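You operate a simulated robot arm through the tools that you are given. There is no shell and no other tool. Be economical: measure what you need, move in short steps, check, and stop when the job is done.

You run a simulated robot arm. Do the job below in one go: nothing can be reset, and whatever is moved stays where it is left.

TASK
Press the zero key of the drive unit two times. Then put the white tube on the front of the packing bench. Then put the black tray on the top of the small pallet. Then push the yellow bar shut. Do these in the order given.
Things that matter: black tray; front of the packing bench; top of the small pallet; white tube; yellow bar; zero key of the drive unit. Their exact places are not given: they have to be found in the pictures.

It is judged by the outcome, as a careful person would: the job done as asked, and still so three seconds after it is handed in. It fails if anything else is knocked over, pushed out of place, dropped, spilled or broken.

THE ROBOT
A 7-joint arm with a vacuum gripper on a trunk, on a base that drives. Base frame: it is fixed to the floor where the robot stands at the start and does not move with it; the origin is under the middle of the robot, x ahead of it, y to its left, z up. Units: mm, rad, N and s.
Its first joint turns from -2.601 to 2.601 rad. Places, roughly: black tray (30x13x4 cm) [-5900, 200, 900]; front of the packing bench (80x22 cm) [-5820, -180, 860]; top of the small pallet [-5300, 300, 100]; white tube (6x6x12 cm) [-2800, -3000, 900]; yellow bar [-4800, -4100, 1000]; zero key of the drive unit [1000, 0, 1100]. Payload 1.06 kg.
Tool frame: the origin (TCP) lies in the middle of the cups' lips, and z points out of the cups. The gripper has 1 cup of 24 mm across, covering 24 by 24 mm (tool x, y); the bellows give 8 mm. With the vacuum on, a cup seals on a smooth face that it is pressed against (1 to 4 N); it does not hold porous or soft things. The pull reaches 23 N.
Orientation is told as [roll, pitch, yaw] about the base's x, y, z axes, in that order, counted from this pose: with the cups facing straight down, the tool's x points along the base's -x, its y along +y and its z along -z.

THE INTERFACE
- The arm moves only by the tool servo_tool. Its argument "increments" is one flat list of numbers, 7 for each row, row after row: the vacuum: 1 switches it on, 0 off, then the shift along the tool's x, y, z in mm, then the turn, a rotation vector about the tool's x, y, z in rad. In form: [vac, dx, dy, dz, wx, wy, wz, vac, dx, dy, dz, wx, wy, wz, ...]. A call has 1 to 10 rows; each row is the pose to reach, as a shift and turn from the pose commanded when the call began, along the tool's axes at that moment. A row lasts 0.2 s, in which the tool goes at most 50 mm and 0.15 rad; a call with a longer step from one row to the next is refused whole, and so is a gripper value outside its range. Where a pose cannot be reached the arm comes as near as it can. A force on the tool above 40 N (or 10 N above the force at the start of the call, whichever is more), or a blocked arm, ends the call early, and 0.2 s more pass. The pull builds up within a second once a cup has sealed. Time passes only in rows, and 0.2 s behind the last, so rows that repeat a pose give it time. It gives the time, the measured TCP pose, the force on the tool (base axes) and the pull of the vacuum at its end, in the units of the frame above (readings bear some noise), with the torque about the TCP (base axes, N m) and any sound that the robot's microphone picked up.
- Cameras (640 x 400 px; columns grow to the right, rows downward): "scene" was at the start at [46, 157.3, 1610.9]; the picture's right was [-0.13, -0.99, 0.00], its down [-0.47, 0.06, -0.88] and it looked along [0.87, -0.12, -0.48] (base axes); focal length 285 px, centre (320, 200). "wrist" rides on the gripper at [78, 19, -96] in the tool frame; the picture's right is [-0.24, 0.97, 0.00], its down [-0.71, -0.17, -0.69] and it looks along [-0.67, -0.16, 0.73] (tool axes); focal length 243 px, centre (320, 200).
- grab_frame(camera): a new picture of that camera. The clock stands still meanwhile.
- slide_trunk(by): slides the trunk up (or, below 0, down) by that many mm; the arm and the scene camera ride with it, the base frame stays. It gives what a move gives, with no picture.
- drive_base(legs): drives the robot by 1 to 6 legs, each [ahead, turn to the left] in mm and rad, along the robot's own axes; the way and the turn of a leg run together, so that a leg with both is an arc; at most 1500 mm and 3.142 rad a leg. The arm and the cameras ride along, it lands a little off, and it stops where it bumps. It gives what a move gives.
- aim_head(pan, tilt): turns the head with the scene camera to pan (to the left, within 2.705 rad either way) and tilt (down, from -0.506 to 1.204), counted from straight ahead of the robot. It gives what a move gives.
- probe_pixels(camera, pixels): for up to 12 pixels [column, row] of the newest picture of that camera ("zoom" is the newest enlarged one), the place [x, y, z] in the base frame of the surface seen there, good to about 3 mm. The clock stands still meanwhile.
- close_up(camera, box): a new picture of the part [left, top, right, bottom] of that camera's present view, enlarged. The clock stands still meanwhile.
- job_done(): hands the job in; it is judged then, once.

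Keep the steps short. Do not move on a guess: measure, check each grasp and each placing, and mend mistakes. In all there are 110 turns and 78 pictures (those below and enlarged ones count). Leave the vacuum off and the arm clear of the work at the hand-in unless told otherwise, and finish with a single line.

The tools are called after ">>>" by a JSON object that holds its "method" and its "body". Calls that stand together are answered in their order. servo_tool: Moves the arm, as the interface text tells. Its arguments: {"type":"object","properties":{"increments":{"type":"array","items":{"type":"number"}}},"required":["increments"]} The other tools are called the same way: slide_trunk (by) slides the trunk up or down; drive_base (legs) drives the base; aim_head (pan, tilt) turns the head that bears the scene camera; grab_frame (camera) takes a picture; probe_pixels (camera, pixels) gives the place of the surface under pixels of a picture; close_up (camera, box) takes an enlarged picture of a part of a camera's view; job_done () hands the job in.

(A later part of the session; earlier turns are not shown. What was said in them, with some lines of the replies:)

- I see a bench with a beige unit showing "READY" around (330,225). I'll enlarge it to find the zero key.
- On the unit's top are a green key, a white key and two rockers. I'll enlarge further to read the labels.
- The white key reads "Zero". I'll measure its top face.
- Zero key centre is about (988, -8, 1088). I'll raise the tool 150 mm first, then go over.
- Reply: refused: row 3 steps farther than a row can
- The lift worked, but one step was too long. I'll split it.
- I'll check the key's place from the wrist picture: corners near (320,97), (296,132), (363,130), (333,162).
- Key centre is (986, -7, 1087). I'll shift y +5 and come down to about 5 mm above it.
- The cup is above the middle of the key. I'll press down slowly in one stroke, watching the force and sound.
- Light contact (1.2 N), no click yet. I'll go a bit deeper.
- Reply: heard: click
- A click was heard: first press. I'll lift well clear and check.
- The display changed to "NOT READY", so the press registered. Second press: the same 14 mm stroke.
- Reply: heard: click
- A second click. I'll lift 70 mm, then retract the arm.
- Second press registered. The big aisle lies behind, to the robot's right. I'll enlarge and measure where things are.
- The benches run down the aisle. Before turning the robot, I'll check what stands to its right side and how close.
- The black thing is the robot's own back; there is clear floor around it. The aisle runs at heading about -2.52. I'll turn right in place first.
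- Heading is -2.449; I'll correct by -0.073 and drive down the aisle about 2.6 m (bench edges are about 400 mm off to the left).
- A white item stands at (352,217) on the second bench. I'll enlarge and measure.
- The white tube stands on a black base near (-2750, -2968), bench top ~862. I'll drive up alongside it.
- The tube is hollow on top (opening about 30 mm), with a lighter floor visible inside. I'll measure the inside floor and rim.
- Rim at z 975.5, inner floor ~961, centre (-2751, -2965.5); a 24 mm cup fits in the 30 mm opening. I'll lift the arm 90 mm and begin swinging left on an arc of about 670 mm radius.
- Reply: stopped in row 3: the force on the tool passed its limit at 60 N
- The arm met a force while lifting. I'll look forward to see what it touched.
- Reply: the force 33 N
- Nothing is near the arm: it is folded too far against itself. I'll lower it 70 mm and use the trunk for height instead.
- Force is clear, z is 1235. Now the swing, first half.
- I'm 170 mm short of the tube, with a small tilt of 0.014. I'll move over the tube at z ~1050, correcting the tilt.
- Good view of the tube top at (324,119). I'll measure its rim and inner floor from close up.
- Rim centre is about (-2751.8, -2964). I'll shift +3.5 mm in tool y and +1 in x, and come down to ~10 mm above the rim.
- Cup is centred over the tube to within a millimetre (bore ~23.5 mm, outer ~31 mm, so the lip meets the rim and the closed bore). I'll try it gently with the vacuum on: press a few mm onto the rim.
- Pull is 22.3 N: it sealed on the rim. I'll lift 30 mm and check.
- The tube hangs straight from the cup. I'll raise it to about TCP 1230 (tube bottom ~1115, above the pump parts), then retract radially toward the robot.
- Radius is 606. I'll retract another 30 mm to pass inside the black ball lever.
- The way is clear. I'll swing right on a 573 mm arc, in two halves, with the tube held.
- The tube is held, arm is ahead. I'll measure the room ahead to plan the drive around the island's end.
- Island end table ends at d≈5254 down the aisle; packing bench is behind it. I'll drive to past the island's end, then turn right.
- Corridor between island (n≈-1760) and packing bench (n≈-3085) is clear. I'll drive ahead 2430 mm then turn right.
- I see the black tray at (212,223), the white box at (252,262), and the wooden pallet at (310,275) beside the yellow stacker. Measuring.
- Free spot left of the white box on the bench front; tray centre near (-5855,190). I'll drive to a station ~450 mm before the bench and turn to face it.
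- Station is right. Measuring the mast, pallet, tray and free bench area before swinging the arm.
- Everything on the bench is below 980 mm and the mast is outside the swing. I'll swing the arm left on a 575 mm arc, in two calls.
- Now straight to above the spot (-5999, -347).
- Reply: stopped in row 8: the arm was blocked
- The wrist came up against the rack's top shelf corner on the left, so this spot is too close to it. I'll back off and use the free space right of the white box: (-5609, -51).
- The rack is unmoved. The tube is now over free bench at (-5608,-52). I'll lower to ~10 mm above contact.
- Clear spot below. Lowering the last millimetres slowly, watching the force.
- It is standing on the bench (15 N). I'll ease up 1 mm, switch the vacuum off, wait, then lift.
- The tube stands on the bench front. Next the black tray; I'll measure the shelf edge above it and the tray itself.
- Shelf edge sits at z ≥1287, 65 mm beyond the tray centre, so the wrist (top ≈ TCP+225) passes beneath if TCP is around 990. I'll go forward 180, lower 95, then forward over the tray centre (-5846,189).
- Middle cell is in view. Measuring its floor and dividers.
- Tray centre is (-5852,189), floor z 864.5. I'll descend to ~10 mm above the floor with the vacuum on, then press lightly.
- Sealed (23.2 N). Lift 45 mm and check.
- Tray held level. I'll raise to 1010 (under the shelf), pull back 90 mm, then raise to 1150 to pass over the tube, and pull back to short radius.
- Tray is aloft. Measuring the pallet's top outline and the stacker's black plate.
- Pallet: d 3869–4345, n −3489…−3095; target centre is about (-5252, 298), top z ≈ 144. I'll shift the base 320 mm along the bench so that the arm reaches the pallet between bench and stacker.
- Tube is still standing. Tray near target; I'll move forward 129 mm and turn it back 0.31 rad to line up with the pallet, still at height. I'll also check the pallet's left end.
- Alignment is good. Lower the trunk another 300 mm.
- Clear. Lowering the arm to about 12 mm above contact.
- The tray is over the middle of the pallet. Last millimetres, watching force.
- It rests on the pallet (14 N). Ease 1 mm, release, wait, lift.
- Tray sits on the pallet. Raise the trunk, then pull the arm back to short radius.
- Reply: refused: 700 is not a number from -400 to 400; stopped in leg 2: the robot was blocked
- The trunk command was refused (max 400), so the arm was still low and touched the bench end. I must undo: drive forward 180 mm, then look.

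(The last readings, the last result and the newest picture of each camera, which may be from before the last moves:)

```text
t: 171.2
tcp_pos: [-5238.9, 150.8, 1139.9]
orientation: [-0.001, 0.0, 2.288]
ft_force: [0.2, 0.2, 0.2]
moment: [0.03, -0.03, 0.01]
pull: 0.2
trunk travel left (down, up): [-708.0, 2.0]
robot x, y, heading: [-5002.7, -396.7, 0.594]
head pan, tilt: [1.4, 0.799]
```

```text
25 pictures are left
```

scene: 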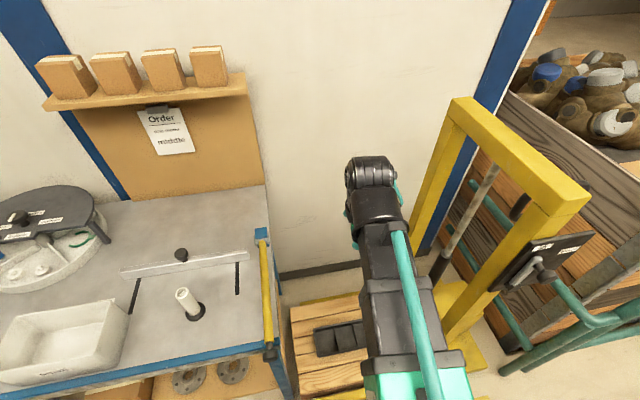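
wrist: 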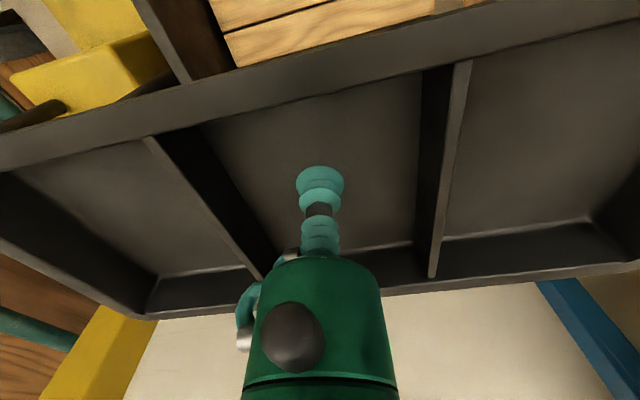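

Tube and tray still stand. I'll check that the bench, tube and box have not moved.

>>> {"method": "probe_pixels", "body": {"camera": "scene", "pixels": [[182, 293], [181, 254], [268, 345], [262, 245], [128, 305], [275, 350], [300, 310], [18, 215]]}}

>>> {"method": "close_up", "body": {"camera": "scene", "box": [100, 210, 400, 400]}}

```text
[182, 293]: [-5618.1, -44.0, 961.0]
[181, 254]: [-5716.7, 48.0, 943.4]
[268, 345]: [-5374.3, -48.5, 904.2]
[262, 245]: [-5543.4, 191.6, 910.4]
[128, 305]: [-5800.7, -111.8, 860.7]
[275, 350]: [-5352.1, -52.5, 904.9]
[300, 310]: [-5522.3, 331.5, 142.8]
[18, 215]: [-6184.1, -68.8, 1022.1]
```

```text
2.11 times, centred on (250, 305) of scene
```

zoom: 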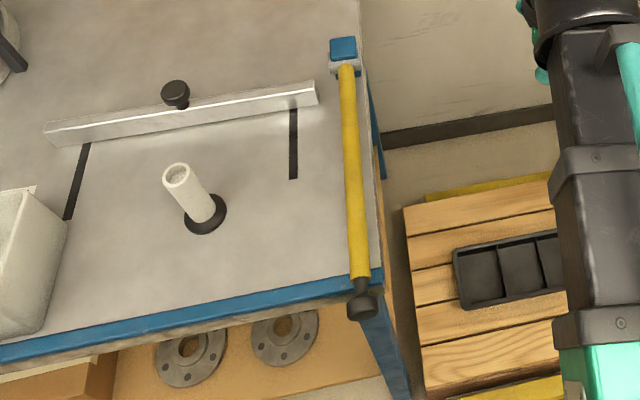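

Nothing moved. With the arm high (z 1140), I'll drive back 700 mm past the stacker.

>>> {"method": "drive_base", "body": {"legs": [[-700, 0]]}}

```text
t: 175.1
tcp_pos: [-5823.6, -241.9, 1140.4]
orientation: [-0.001, 0.001, 2.278]
ft_force: [-0.6, 0.4, 0.2]
moment: [0.04, 0.0, 0.0]
pull: 0.0
trunk travel left (down, up): [-708.0, 2.0]
robot x, y, heading: [-5592.5, -787.3, 0.588]
head pan, tilt: [1.4, 0.799]
```

Now swing the arm right to straight ahead, in two calls.

>>> {"method": "servo_tool", "body": {"increments": [0, 16, -44.5, 0, 0, 0, 0.08, 0, 35.5, -87.6, 0, 0, 0, 0.16, 0, 58.5, -129, 0, 0, 0, 0.24, 0, 84.7, -168.4, 0, 0, 0, 0.32, 0, 114, -205.6, 0, 0, 0, 0.4, 0, 146.2, -240.3, 0, 0, 0, 0.48, 0, 181.1, -272.4, 0, 0, 0, 0.56, 0, 218.4, -301.5, 0, 0, 0, 0.64, 0, 257.9, -327.6, 0, 0, 0, 0.72, 0, 299.3, -350.5, 0, 0, 0, 0.8]}}

>>> {"method": "servo_tool", "body": {"increments": [0, 16, -44.5, 0, 0, 0, 0.08, 0, 35.5, -87.6, 0, 0, 0, 0.16, 0, 58.5, -129, 0, 0, 0, 0.24, 0, 84.7, -168.4, 0, 0, 0, 0.32, 0, 114, -205.6, 0, 0, 0, 0.4, 0, 146.2, -240.3, 0, 0, 0, 0.48, 0, 181.1, -272.4, 0, 0, 0, 0.56, 0, 181.1, -272.4, 0, 0, 0, 0.56]}}

```text
t: 177.2
tcp_pos: [-5359.3, -242.3, 1139.6]
orientation: [-0.001, 0.001, 1.478]
ft_force: [0.4, 0.2, 0.0]
moment: [0.03, 0.02, 0.03]
pull: 0.0
trunk travel left (down, up): [-708.0, 2.0]
robot x, y, heading: [-5589.5, -787.7, 0.59]
head pan, tilt: [1.4, 0.799]
```

```text
t: 179.1
tcp_pos: [-5107.7, -448.2, 1140.9]
orientation: [-0.002, 0.0, 0.916]
ft_force: [0.3, -0.3, 0.7]
moment: [0.0, 0.05, -0.03]
pull: 0.1
trunk travel left (down, up): [-708.0, 2.0]
robot x, y, heading: [-5595.8, -789.4, 0.586]
head pan, tilt: [1.4, 0.799]
```

Next: reverse 780 mm, turn right toward the aisle, and drive 1300 mm; then look for the yellow bar.

>>> {"method": "drive_base", "body": {"legs": [[-780, 0], [0, -1.538], [1300, 0]]}}

>>> {"method": "aim_head", "body": {"pan": 0.2, "tilt": 0.3}}

>>> {"method": "grab_frame", "body": {"camera": "scene"}}

```text
t: 193.0
tcp_pos: [-5168.2, -2745.9, 1140.8]
orientation: [-0.002, -0.002, -0.647]
ft_force: [-0.8, 0.5, -0.1]
moment: [-0.05, 0.01, -0.01]
pull: 0.0
trunk travel left (down, up): [-708.0, 2.0]
robot x, y, heading: [-5516.0, -2265.4, -0.975]
head pan, tilt: [1.4, 0.799]
```

```text
t: 194.4
tcp_pos: [-5167.3, -2746.8, 1140.4]
orientation: [-0.003, -0.002, -0.645]
ft_force: [-0.5, -0.7, -0.1]
moment: [-0.02, 0.0, -0.01]
pull: 0.1
trunk travel left (down, up): [-708.0, 2.0]
robot x, y, heading: [-5513.7, -2266.9, -0.976]
head pan, tilt: [0.201, 0.3]
```

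```text
23 pictures are left
```

scene: 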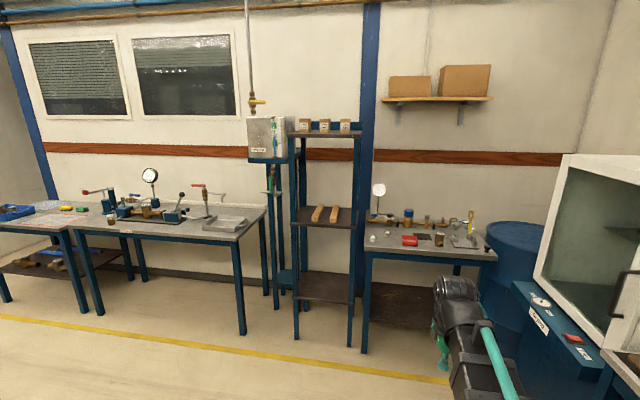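

A small yellow item is at (471,222) on the third bench. Enlarging.

>>> {"method": "close_up", "body": {"camera": "scene", "box": [355, 175, 515, 275]}}

>>> {"method": "probe_pixels", "body": {"camera": "scene", "pixels": [[471, 225], [471, 212], [465, 243], [440, 240], [495, 252], [365, 250], [480, 240], [430, 215], [515, 240], [555, 250]]}}

```text
4.00 times, centred on (435, 225) of scene
```

zoom: 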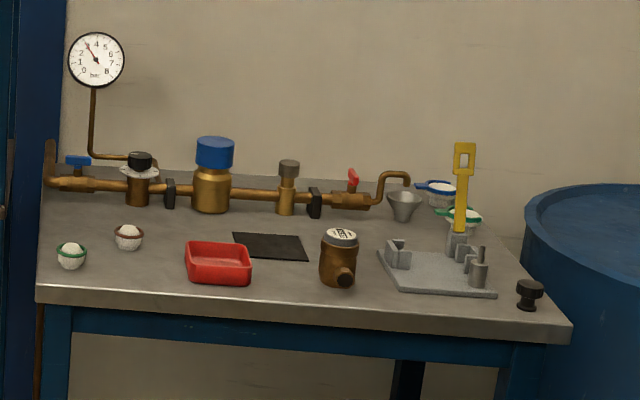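

```text
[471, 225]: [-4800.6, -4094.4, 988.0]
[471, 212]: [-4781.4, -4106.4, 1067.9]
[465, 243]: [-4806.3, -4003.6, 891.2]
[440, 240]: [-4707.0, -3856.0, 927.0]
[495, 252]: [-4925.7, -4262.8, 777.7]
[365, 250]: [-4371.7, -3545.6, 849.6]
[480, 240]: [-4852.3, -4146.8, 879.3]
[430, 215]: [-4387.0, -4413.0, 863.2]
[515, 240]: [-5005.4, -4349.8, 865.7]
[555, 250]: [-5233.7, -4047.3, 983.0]
```

The yellow bar is upright in a hinged fixture at (-4795,-4097), from z≈890 to 1070. I'll drive up in front of that bench.

>>> {"method": "drive_base", "body": {"legs": [[1150, -0.07]]}}

>>> {"method": "aim_head", "body": {"pan": -0.4, "tilt": 0.75}}

>>> {"method": "grab_frame", "body": {"camera": "scene"}}

```text
t: 200.1
tcp_pos: [-4620.8, -3723.6, 1141.7]
orientation: [0.0, -0.001, -0.726]
ft_force: [0.4, 0.0, -0.1]
moment: [-0.01, -0.04, 0.0]
pull: 0.0
trunk travel left (down, up): [-708.0, 2.0]
robot x, y, heading: [-4928.4, -3215.7, -1.059]
head pan, tilt: [0.201, 0.3]
```

```text
t: 201.1
tcp_pos: [-4621.8, -3724.3, 1140.4]
orientation: [-0.001, -0.001, -0.725]
ft_force: [-0.1, -0.3, -0.3]
moment: [-0.01, 0.01, 0.02]
pull: 0.1
trunk travel left (down, up): [-708.0, 2.0]
robot x, y, heading: [-4930.0, -3218.2, -1.062]
head pan, tilt: [-0.4, 0.75]
```

```text
21 pictures are left
```

scene: 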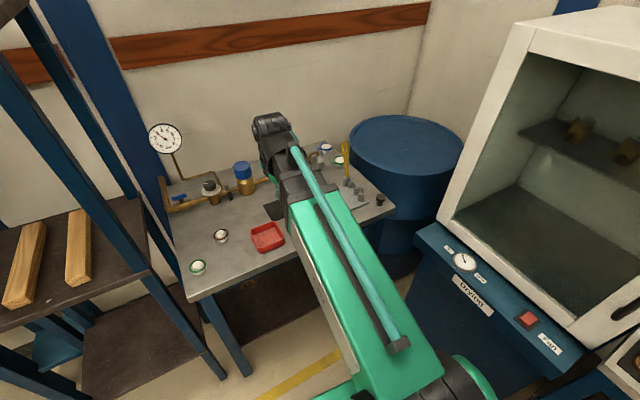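

>>> {"method": "close_up", "body": {"camera": "scene", "box": [310, 130, 406, 215]}}

>>> {"method": "grab_frame", "body": {"camera": "wrist"}}

```text
4.71 times, centred on (358, 172) of scene
```

zoom: 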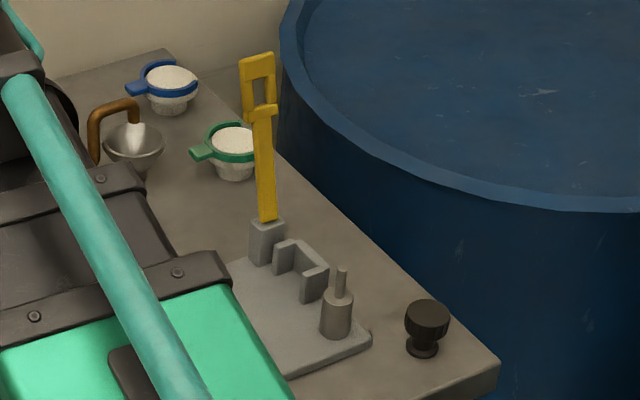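

```text
19 pictures are left
```

wrist: 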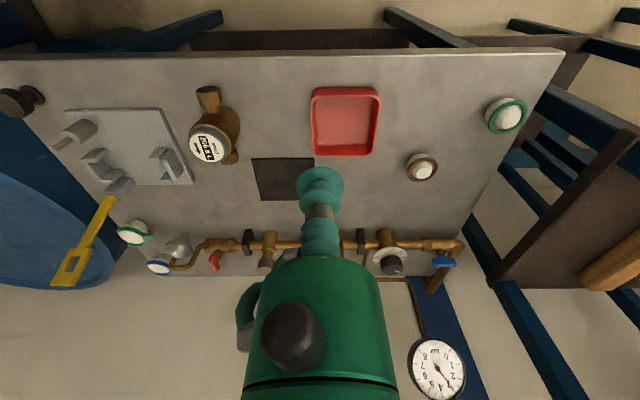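

The bar hinges at the block, and its slotted tip should fall over the pin on the cylinder at the front. Measuring hinge, pin, cradle and bar.

>>> {"method": "probe_pixels", "body": {"camera": "zoom", "pixels": [[258, 58], [265, 120], [266, 160], [267, 210], [265, 240], [285, 255], [315, 285], [341, 275], [336, 310], [258, 105], [262, 228], [320, 350]]}}

>>> {"method": "probe_pixels", "body": {"camera": "wrist", "pixels": [[105, 203], [90, 232], [78, 252], [70, 268], [120, 187], [95, 165], [80, 130], [58, 146], [165, 160], [145, 120], [15, 100], [190, 185]]}}

```text
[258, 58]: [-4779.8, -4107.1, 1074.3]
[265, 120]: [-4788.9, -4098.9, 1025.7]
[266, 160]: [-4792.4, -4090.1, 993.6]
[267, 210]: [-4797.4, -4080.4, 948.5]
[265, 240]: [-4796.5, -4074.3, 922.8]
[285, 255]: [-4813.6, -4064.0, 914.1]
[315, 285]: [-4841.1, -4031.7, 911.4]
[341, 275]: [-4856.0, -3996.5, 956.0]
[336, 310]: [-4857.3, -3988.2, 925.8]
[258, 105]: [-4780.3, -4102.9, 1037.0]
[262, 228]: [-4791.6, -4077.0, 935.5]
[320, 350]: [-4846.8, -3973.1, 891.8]
```

```text
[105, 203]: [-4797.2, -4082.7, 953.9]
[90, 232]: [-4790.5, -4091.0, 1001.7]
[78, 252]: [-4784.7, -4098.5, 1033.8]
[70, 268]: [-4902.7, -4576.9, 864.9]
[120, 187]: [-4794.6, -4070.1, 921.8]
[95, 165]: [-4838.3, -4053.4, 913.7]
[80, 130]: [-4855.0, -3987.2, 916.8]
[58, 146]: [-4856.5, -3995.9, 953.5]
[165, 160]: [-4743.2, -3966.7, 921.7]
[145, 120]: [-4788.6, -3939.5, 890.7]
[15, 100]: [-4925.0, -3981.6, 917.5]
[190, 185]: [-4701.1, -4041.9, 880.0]
```

Geometry: hinge ≈(-4797,-4079,935), tip leans back to (-4780,-4107,1074), pin at (-4856,-3996). I must go behind the bar, draw it toward the robot, then press it down. First move right at height to in front of it.

>>> {"method": "servo_tool", "body": {"increments": [0, 0, -44, 0, 0, 0, 0.028, 0, 0, -88, 0, 0, 0, 0.056, 0, 0, -132, 0, 0, 0, 0.084, 0, 0, -176, 0, 0, 0, 0.112, 0, 0, -220, 0, 0, 0, 0.14, 0, 0, -264, 0, 0, 0, 0.168, 0, 0, -308, 0, 0, 0, 0.196, 0, 0, -353, 0, 0, 0, 0.226, 0, 0, -353, 0, 0, 0, 0.226]}}

>>> {"method": "grab_frame", "body": {"camera": "wrist"}}

```text
t: 203.1
tcp_pos: [-4853.8, -3985.8, 1140.5]
orientation: [-0.002, -0.003, -0.954]
ft_force: [-0.4, -1.1, 0.3]
moment: [0.0, 0.02, 0.01]
pull: 0.0
trunk travel left (down, up): [-708.0, 2.0]
robot x, y, heading: [-4925.8, -3212.3, -1.057]
head pan, tilt: [-0.4, 0.75]
```

```text
18 pictures are left
```

wrist: 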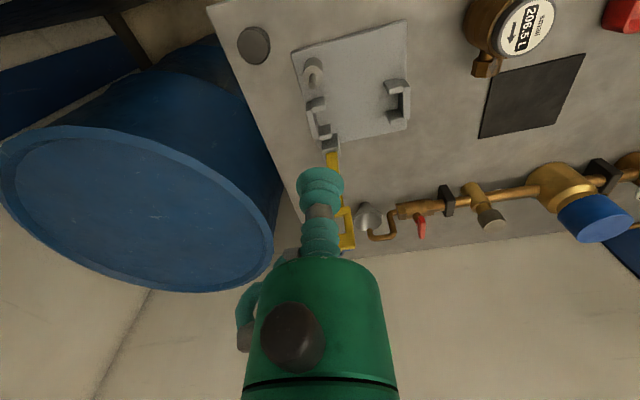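

>>> {"method": "probe_pixels", "body": {"camera": "wrist", "pixels": [[333, 160], [349, 243], [345, 215], [270, 210], [258, 245], [368, 215], [313, 68], [318, 112], [330, 145], [315, 95], [160, 200], [395, 235]]}}

```text
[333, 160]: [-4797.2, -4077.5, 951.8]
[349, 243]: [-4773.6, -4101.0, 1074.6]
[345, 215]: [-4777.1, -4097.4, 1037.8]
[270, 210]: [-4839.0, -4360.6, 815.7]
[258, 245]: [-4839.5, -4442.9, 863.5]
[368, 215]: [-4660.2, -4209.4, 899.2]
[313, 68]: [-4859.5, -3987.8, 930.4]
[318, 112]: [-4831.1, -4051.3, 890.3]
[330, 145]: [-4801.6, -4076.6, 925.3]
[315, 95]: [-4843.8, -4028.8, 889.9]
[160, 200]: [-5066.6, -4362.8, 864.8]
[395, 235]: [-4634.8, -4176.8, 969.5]
```

Now pass over the bar at z 1140 to 40 mm behind it (dx −180, dy −6).

>>> {"method": "servo_tool", "body": {"increments": [0, -36, -2, 0, 0, 0, 0, 0, -72, -4, 0, 0, 0, 0, 0, -108, -6, 0, 0, 0, 0, 0, -144, -6, 0, 0, 0, 0, 0, -180, -6, 0, 0, 0, 0, 0, -180, -6, 0, 0, 0, 0]}}

>>> {"method": "grab_frame", "body": {"camera": "wrist"}}

```text
t: 204.5
tcp_pos: [-4757.6, -4138.4, 1140.3]
orientation: [-0.002, -0.003, -0.952]
ft_force: [0.4, 0.5, 0.4]
moment: [-0.01, -0.01, 0.05]
pull: 0.1
trunk travel left (down, up): [-708.0, 2.0]
robot x, y, heading: [-4930.4, -3218.4, -1.061]
head pan, tilt: [-0.4, 0.75]
```

```text
17 pictures are left
```

wrist: 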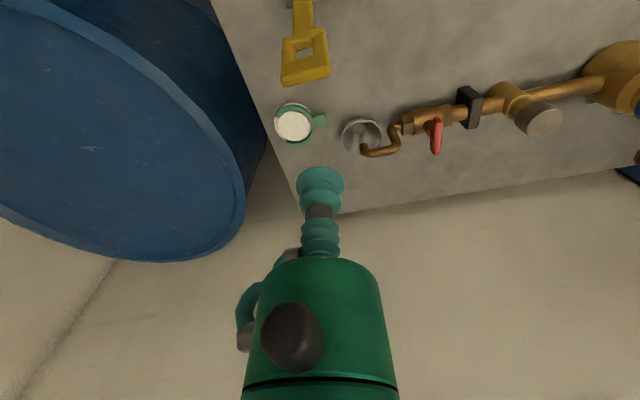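

The cup is lined up right behind the bar's tip. I'll descend 88 mm to z≈1052, then look from the head camera.

>>> {"method": "servo_tool", "body": {"increments": [0, 0, 0, 44, 0, 0, 0, 0, 0, 0, 88, 0, 0, 0, 0, 0, 0, 88, 0, 0, 0]}}

>>> {"method": "grab_frame", "body": {"camera": "wrist"}}

```text
t: 205.3
tcp_pos: [-4760.1, -4136.6, 1054.9]
orientation: [-0.002, -0.002, -0.954]
ft_force: [0.3, -0.4, -0.2]
moment: [0.03, -0.01, -0.01]
pull: 0.1
trunk travel left (down, up): [-708.0, 2.0]
robot x, y, heading: [-4928.6, -3216.0, -1.063]
head pan, tilt: [-0.4, 0.75]
```

```text
16 pictures are left
```

wrist: 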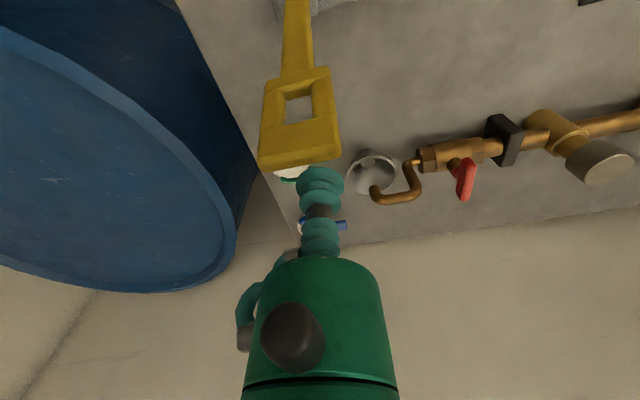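

Cup sits behind the tip. I'll draw it toward the robot slowly, 50 mm, watching forces.

>>> {"method": "servo_tool", "body": {"increments": [0, 10, 1, 0, 0, 0, 0, 0, 20, 1, 0, 0, 0, 0, 0, 30, 1, 0, 0, 0, 0, 0, 40, 1, 0, 0, 0, 0, 0, 50, 1, 0, 0, 0, 0]}}

>>> {"method": "grab_frame", "body": {"camera": "wrist"}}

```text
t: 206.5
tcp_pos: [-4784.9, -4096.5, 1054.5]
orientation: [-0.002, -0.001, -0.954]
ft_force: [0.4, 0.7, -0.6]
moment: [0.0, 0.0, -0.02]
pull: 0.1
trunk travel left (down, up): [-708.0, 2.0]
robot x, y, heading: [-4927.8, -3219.8, -1.06]
head pan, tilt: [-0.4, 0.75]
```

```text
15 pictures are left
```

wrist: 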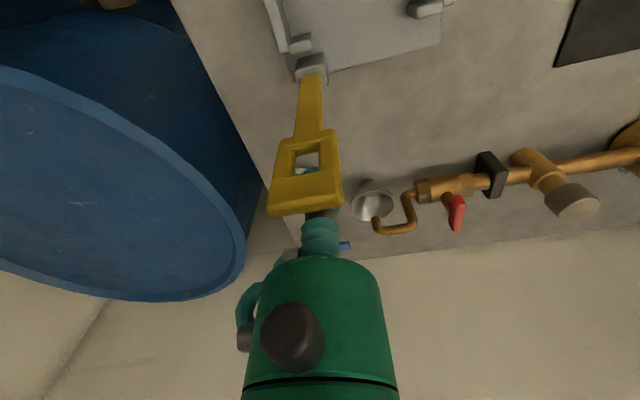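

>>> {"method": "probe_pixels", "body": {"camera": "wrist", "pixels": [[305, 190], [310, 145], [312, 100], [300, 205]]}}

>>> {"method": "servo_tool", "body": {"increments": [0, 10, 0, 0, 0, 0, 0, 0, 20, 0, 0, 0, 0, 0, 0, 30, 0, 0, 0, 0, 0, 0, 40, 0, 0, 0, 0, 0, 0, 50, 0, 2, 0, 0, 0, 0, 60, 0, 5, 0, 0, 0]}}

>>> {"method": "grab_frame", "body": {"camera": "wrist"}}

```text
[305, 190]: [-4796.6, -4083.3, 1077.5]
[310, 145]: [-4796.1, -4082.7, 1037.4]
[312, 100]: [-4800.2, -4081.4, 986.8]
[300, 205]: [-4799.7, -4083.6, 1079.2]
```

```text
t: 207.9
tcp_pos: [-4819.2, -4045.7, 1045.7]
orientation: [-0.001, -0.001, -0.949]
ft_force: [0.5, 0.0, 0.5]
moment: [-0.01, 0.0, -0.01]
pull: 0.0
trunk travel left (down, up): [-708.0, 2.0]
robot x, y, heading: [-4927.6, -3215.9, -1.057]
head pan, tilt: [-0.4, 0.75]
```

```text
14 pictures are left
```

wrist: 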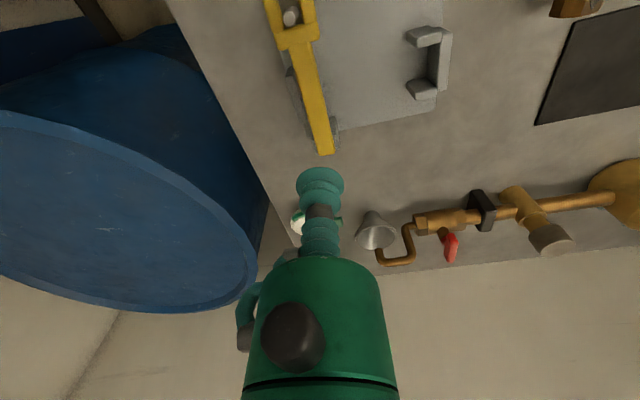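

The bar has swung down over the pin. I'll measure whether it lies fully shut.

>>> {"method": "probe_pixels", "body": {"camera": "wrist", "pixels": [[322, 140], [315, 100], [308, 70], [300, 40], [290, 18], [275, 20], [305, 8]]}}

>>> {"method": "close_up", "body": {"camera": "wrist", "box": [240, 0, 400, 180]}}

```text
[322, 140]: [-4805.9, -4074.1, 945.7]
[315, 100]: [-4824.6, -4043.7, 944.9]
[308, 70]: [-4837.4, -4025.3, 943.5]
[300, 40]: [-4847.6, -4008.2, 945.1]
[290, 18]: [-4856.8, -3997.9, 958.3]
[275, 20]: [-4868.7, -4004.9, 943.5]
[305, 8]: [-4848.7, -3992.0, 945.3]
```

```text
2.22 times, centred on (320, 90) of wrist
```

zoom: 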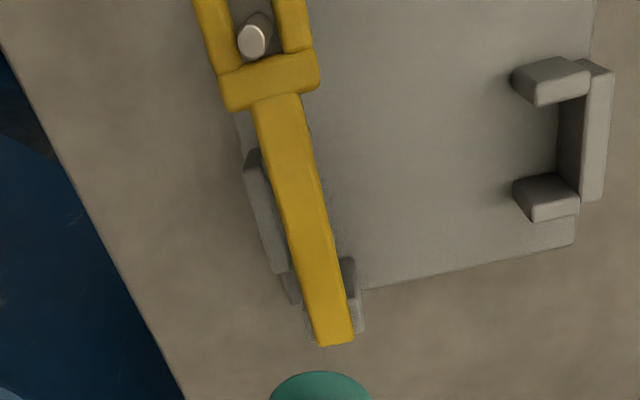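

The bar lies level (z≈944.5) over the pin. To be sure it is fully shut, I'll press it gently from above at mid-length.

>>> {"method": "servo_tool", "body": {"increments": [0, 18, -2, 30, 0, 0, 0, 0, 18, -2, 70, 0, 0, 0, 0, 18, -2, 90, 0, 0, 0, 0, 18, -2, 97, 0, 0, 0, 0, 18, -2, 101, 0, 0, 0, 0, 18, -2, 104, 0, 0, 0, 0, 18, -2, 106, 0, 0, 0]}}

```text
t: 209.5
tcp_pos: [-4830.8, -4034.7, 942.1]
orientation: [-0.001, -0.003, -0.952]
ft_force: [1.3, -0.5, 2.5]
moment: [-0.02, 0.07, 0.0]
pull: 0.0
trunk travel left (down, up): [-708.0, 2.0]
robot x, y, heading: [-4924.8, -3218.5, -1.059]
head pan, tilt: [-0.4, 0.75]
```

>>> {"method": "servo_tool", "body": {"increments": [0, 0, 0, 2, 0, 0, 0, 0, 0, 0, 4, 0, 0, 0, 0, 0, 0, 4, 0, 0, 0]}}

```text
t: 210.3
tcp_pos: [-4833.2, -4032.7, 939.7]
orientation: [-0.002, -0.003, -0.951]
ft_force: [1.5, -1.1, 5.3]
moment: [0.03, 0.04, 0.01]
pull: 0.0
trunk travel left (down, up): [-708.0, 2.0]
robot x, y, heading: [-4925.3, -3213.5, -1.059]
head pan, tilt: [-0.4, 0.75]
```

It is firm against its stop (5 N, only the bellows give). Lift away, retract, and check.

>>> {"method": "servo_tool", "body": {"increments": [0, 0, 0, -20, 0, 0, 0, 0, 0, 0, -65, 0, 0, 0, 0, 0, 0, -110, 0, 0, 0, 0, 0, 0, -155, 0, 0, 0, 0, 0, 0, -200, 0, 0, 0, 0, 45, 0, -200, 0, 0, 0, 0, 90, 0, -200, 0, 0, 0, 0, 135, 0, -200, 0, 0, 0, 0, 135, 0, -200, 0, 0, 0]}}

>>> {"method": "close_up", "body": {"camera": "scene", "box": [280, 110, 440, 230]}}

>>> {"method": "grab_frame", "body": {"camera": "wrist"}}

```text
t: 212.3
tcp_pos: [-4904.4, -3926.2, 1137.5]
orientation: [-0.002, -0.002, -0.951]
ft_force: [0.7, 0.1, 0.2]
moment: [0.03, 0.02, 0.02]
pull: 0.0
trunk travel left (down, up): [-708.0, 2.0]
robot x, y, heading: [-4929.2, -3219.1, -1.059]
head pan, tilt: [-0.4, 0.75]
```

```text
3.33 times, centred on (360, 170) of scene
```

zoom: 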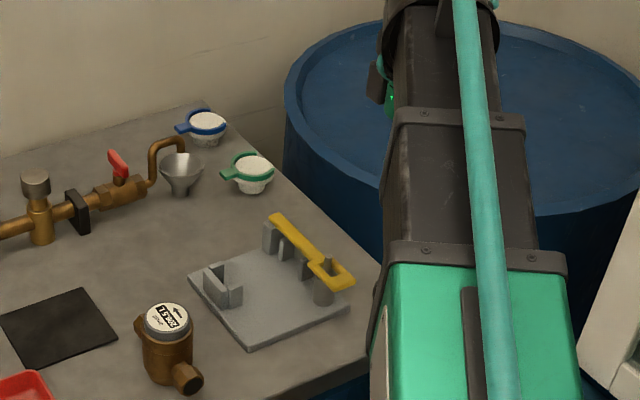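

```text
11 pictures are left
```

wrist: 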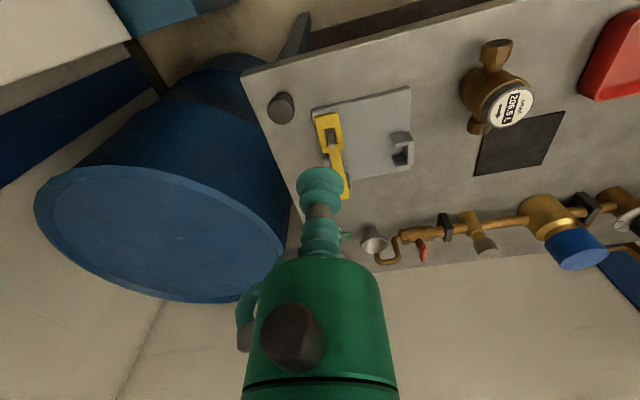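

The bar lies flat and shut over the pin, the vacuum is off and the arm is clear, so I'm handing in.

>>> {"method": "job_done", "body": {}}

```text
The job is handed in.
```

I pressed the zero key twice, stood the white tube on the packing bench front, set the black tray on the small pallet and shut the yellow bar; on the way the arm met resistance near the shelf rack and at the packing bench end, but nothing looked moved in the pictures afterwards.
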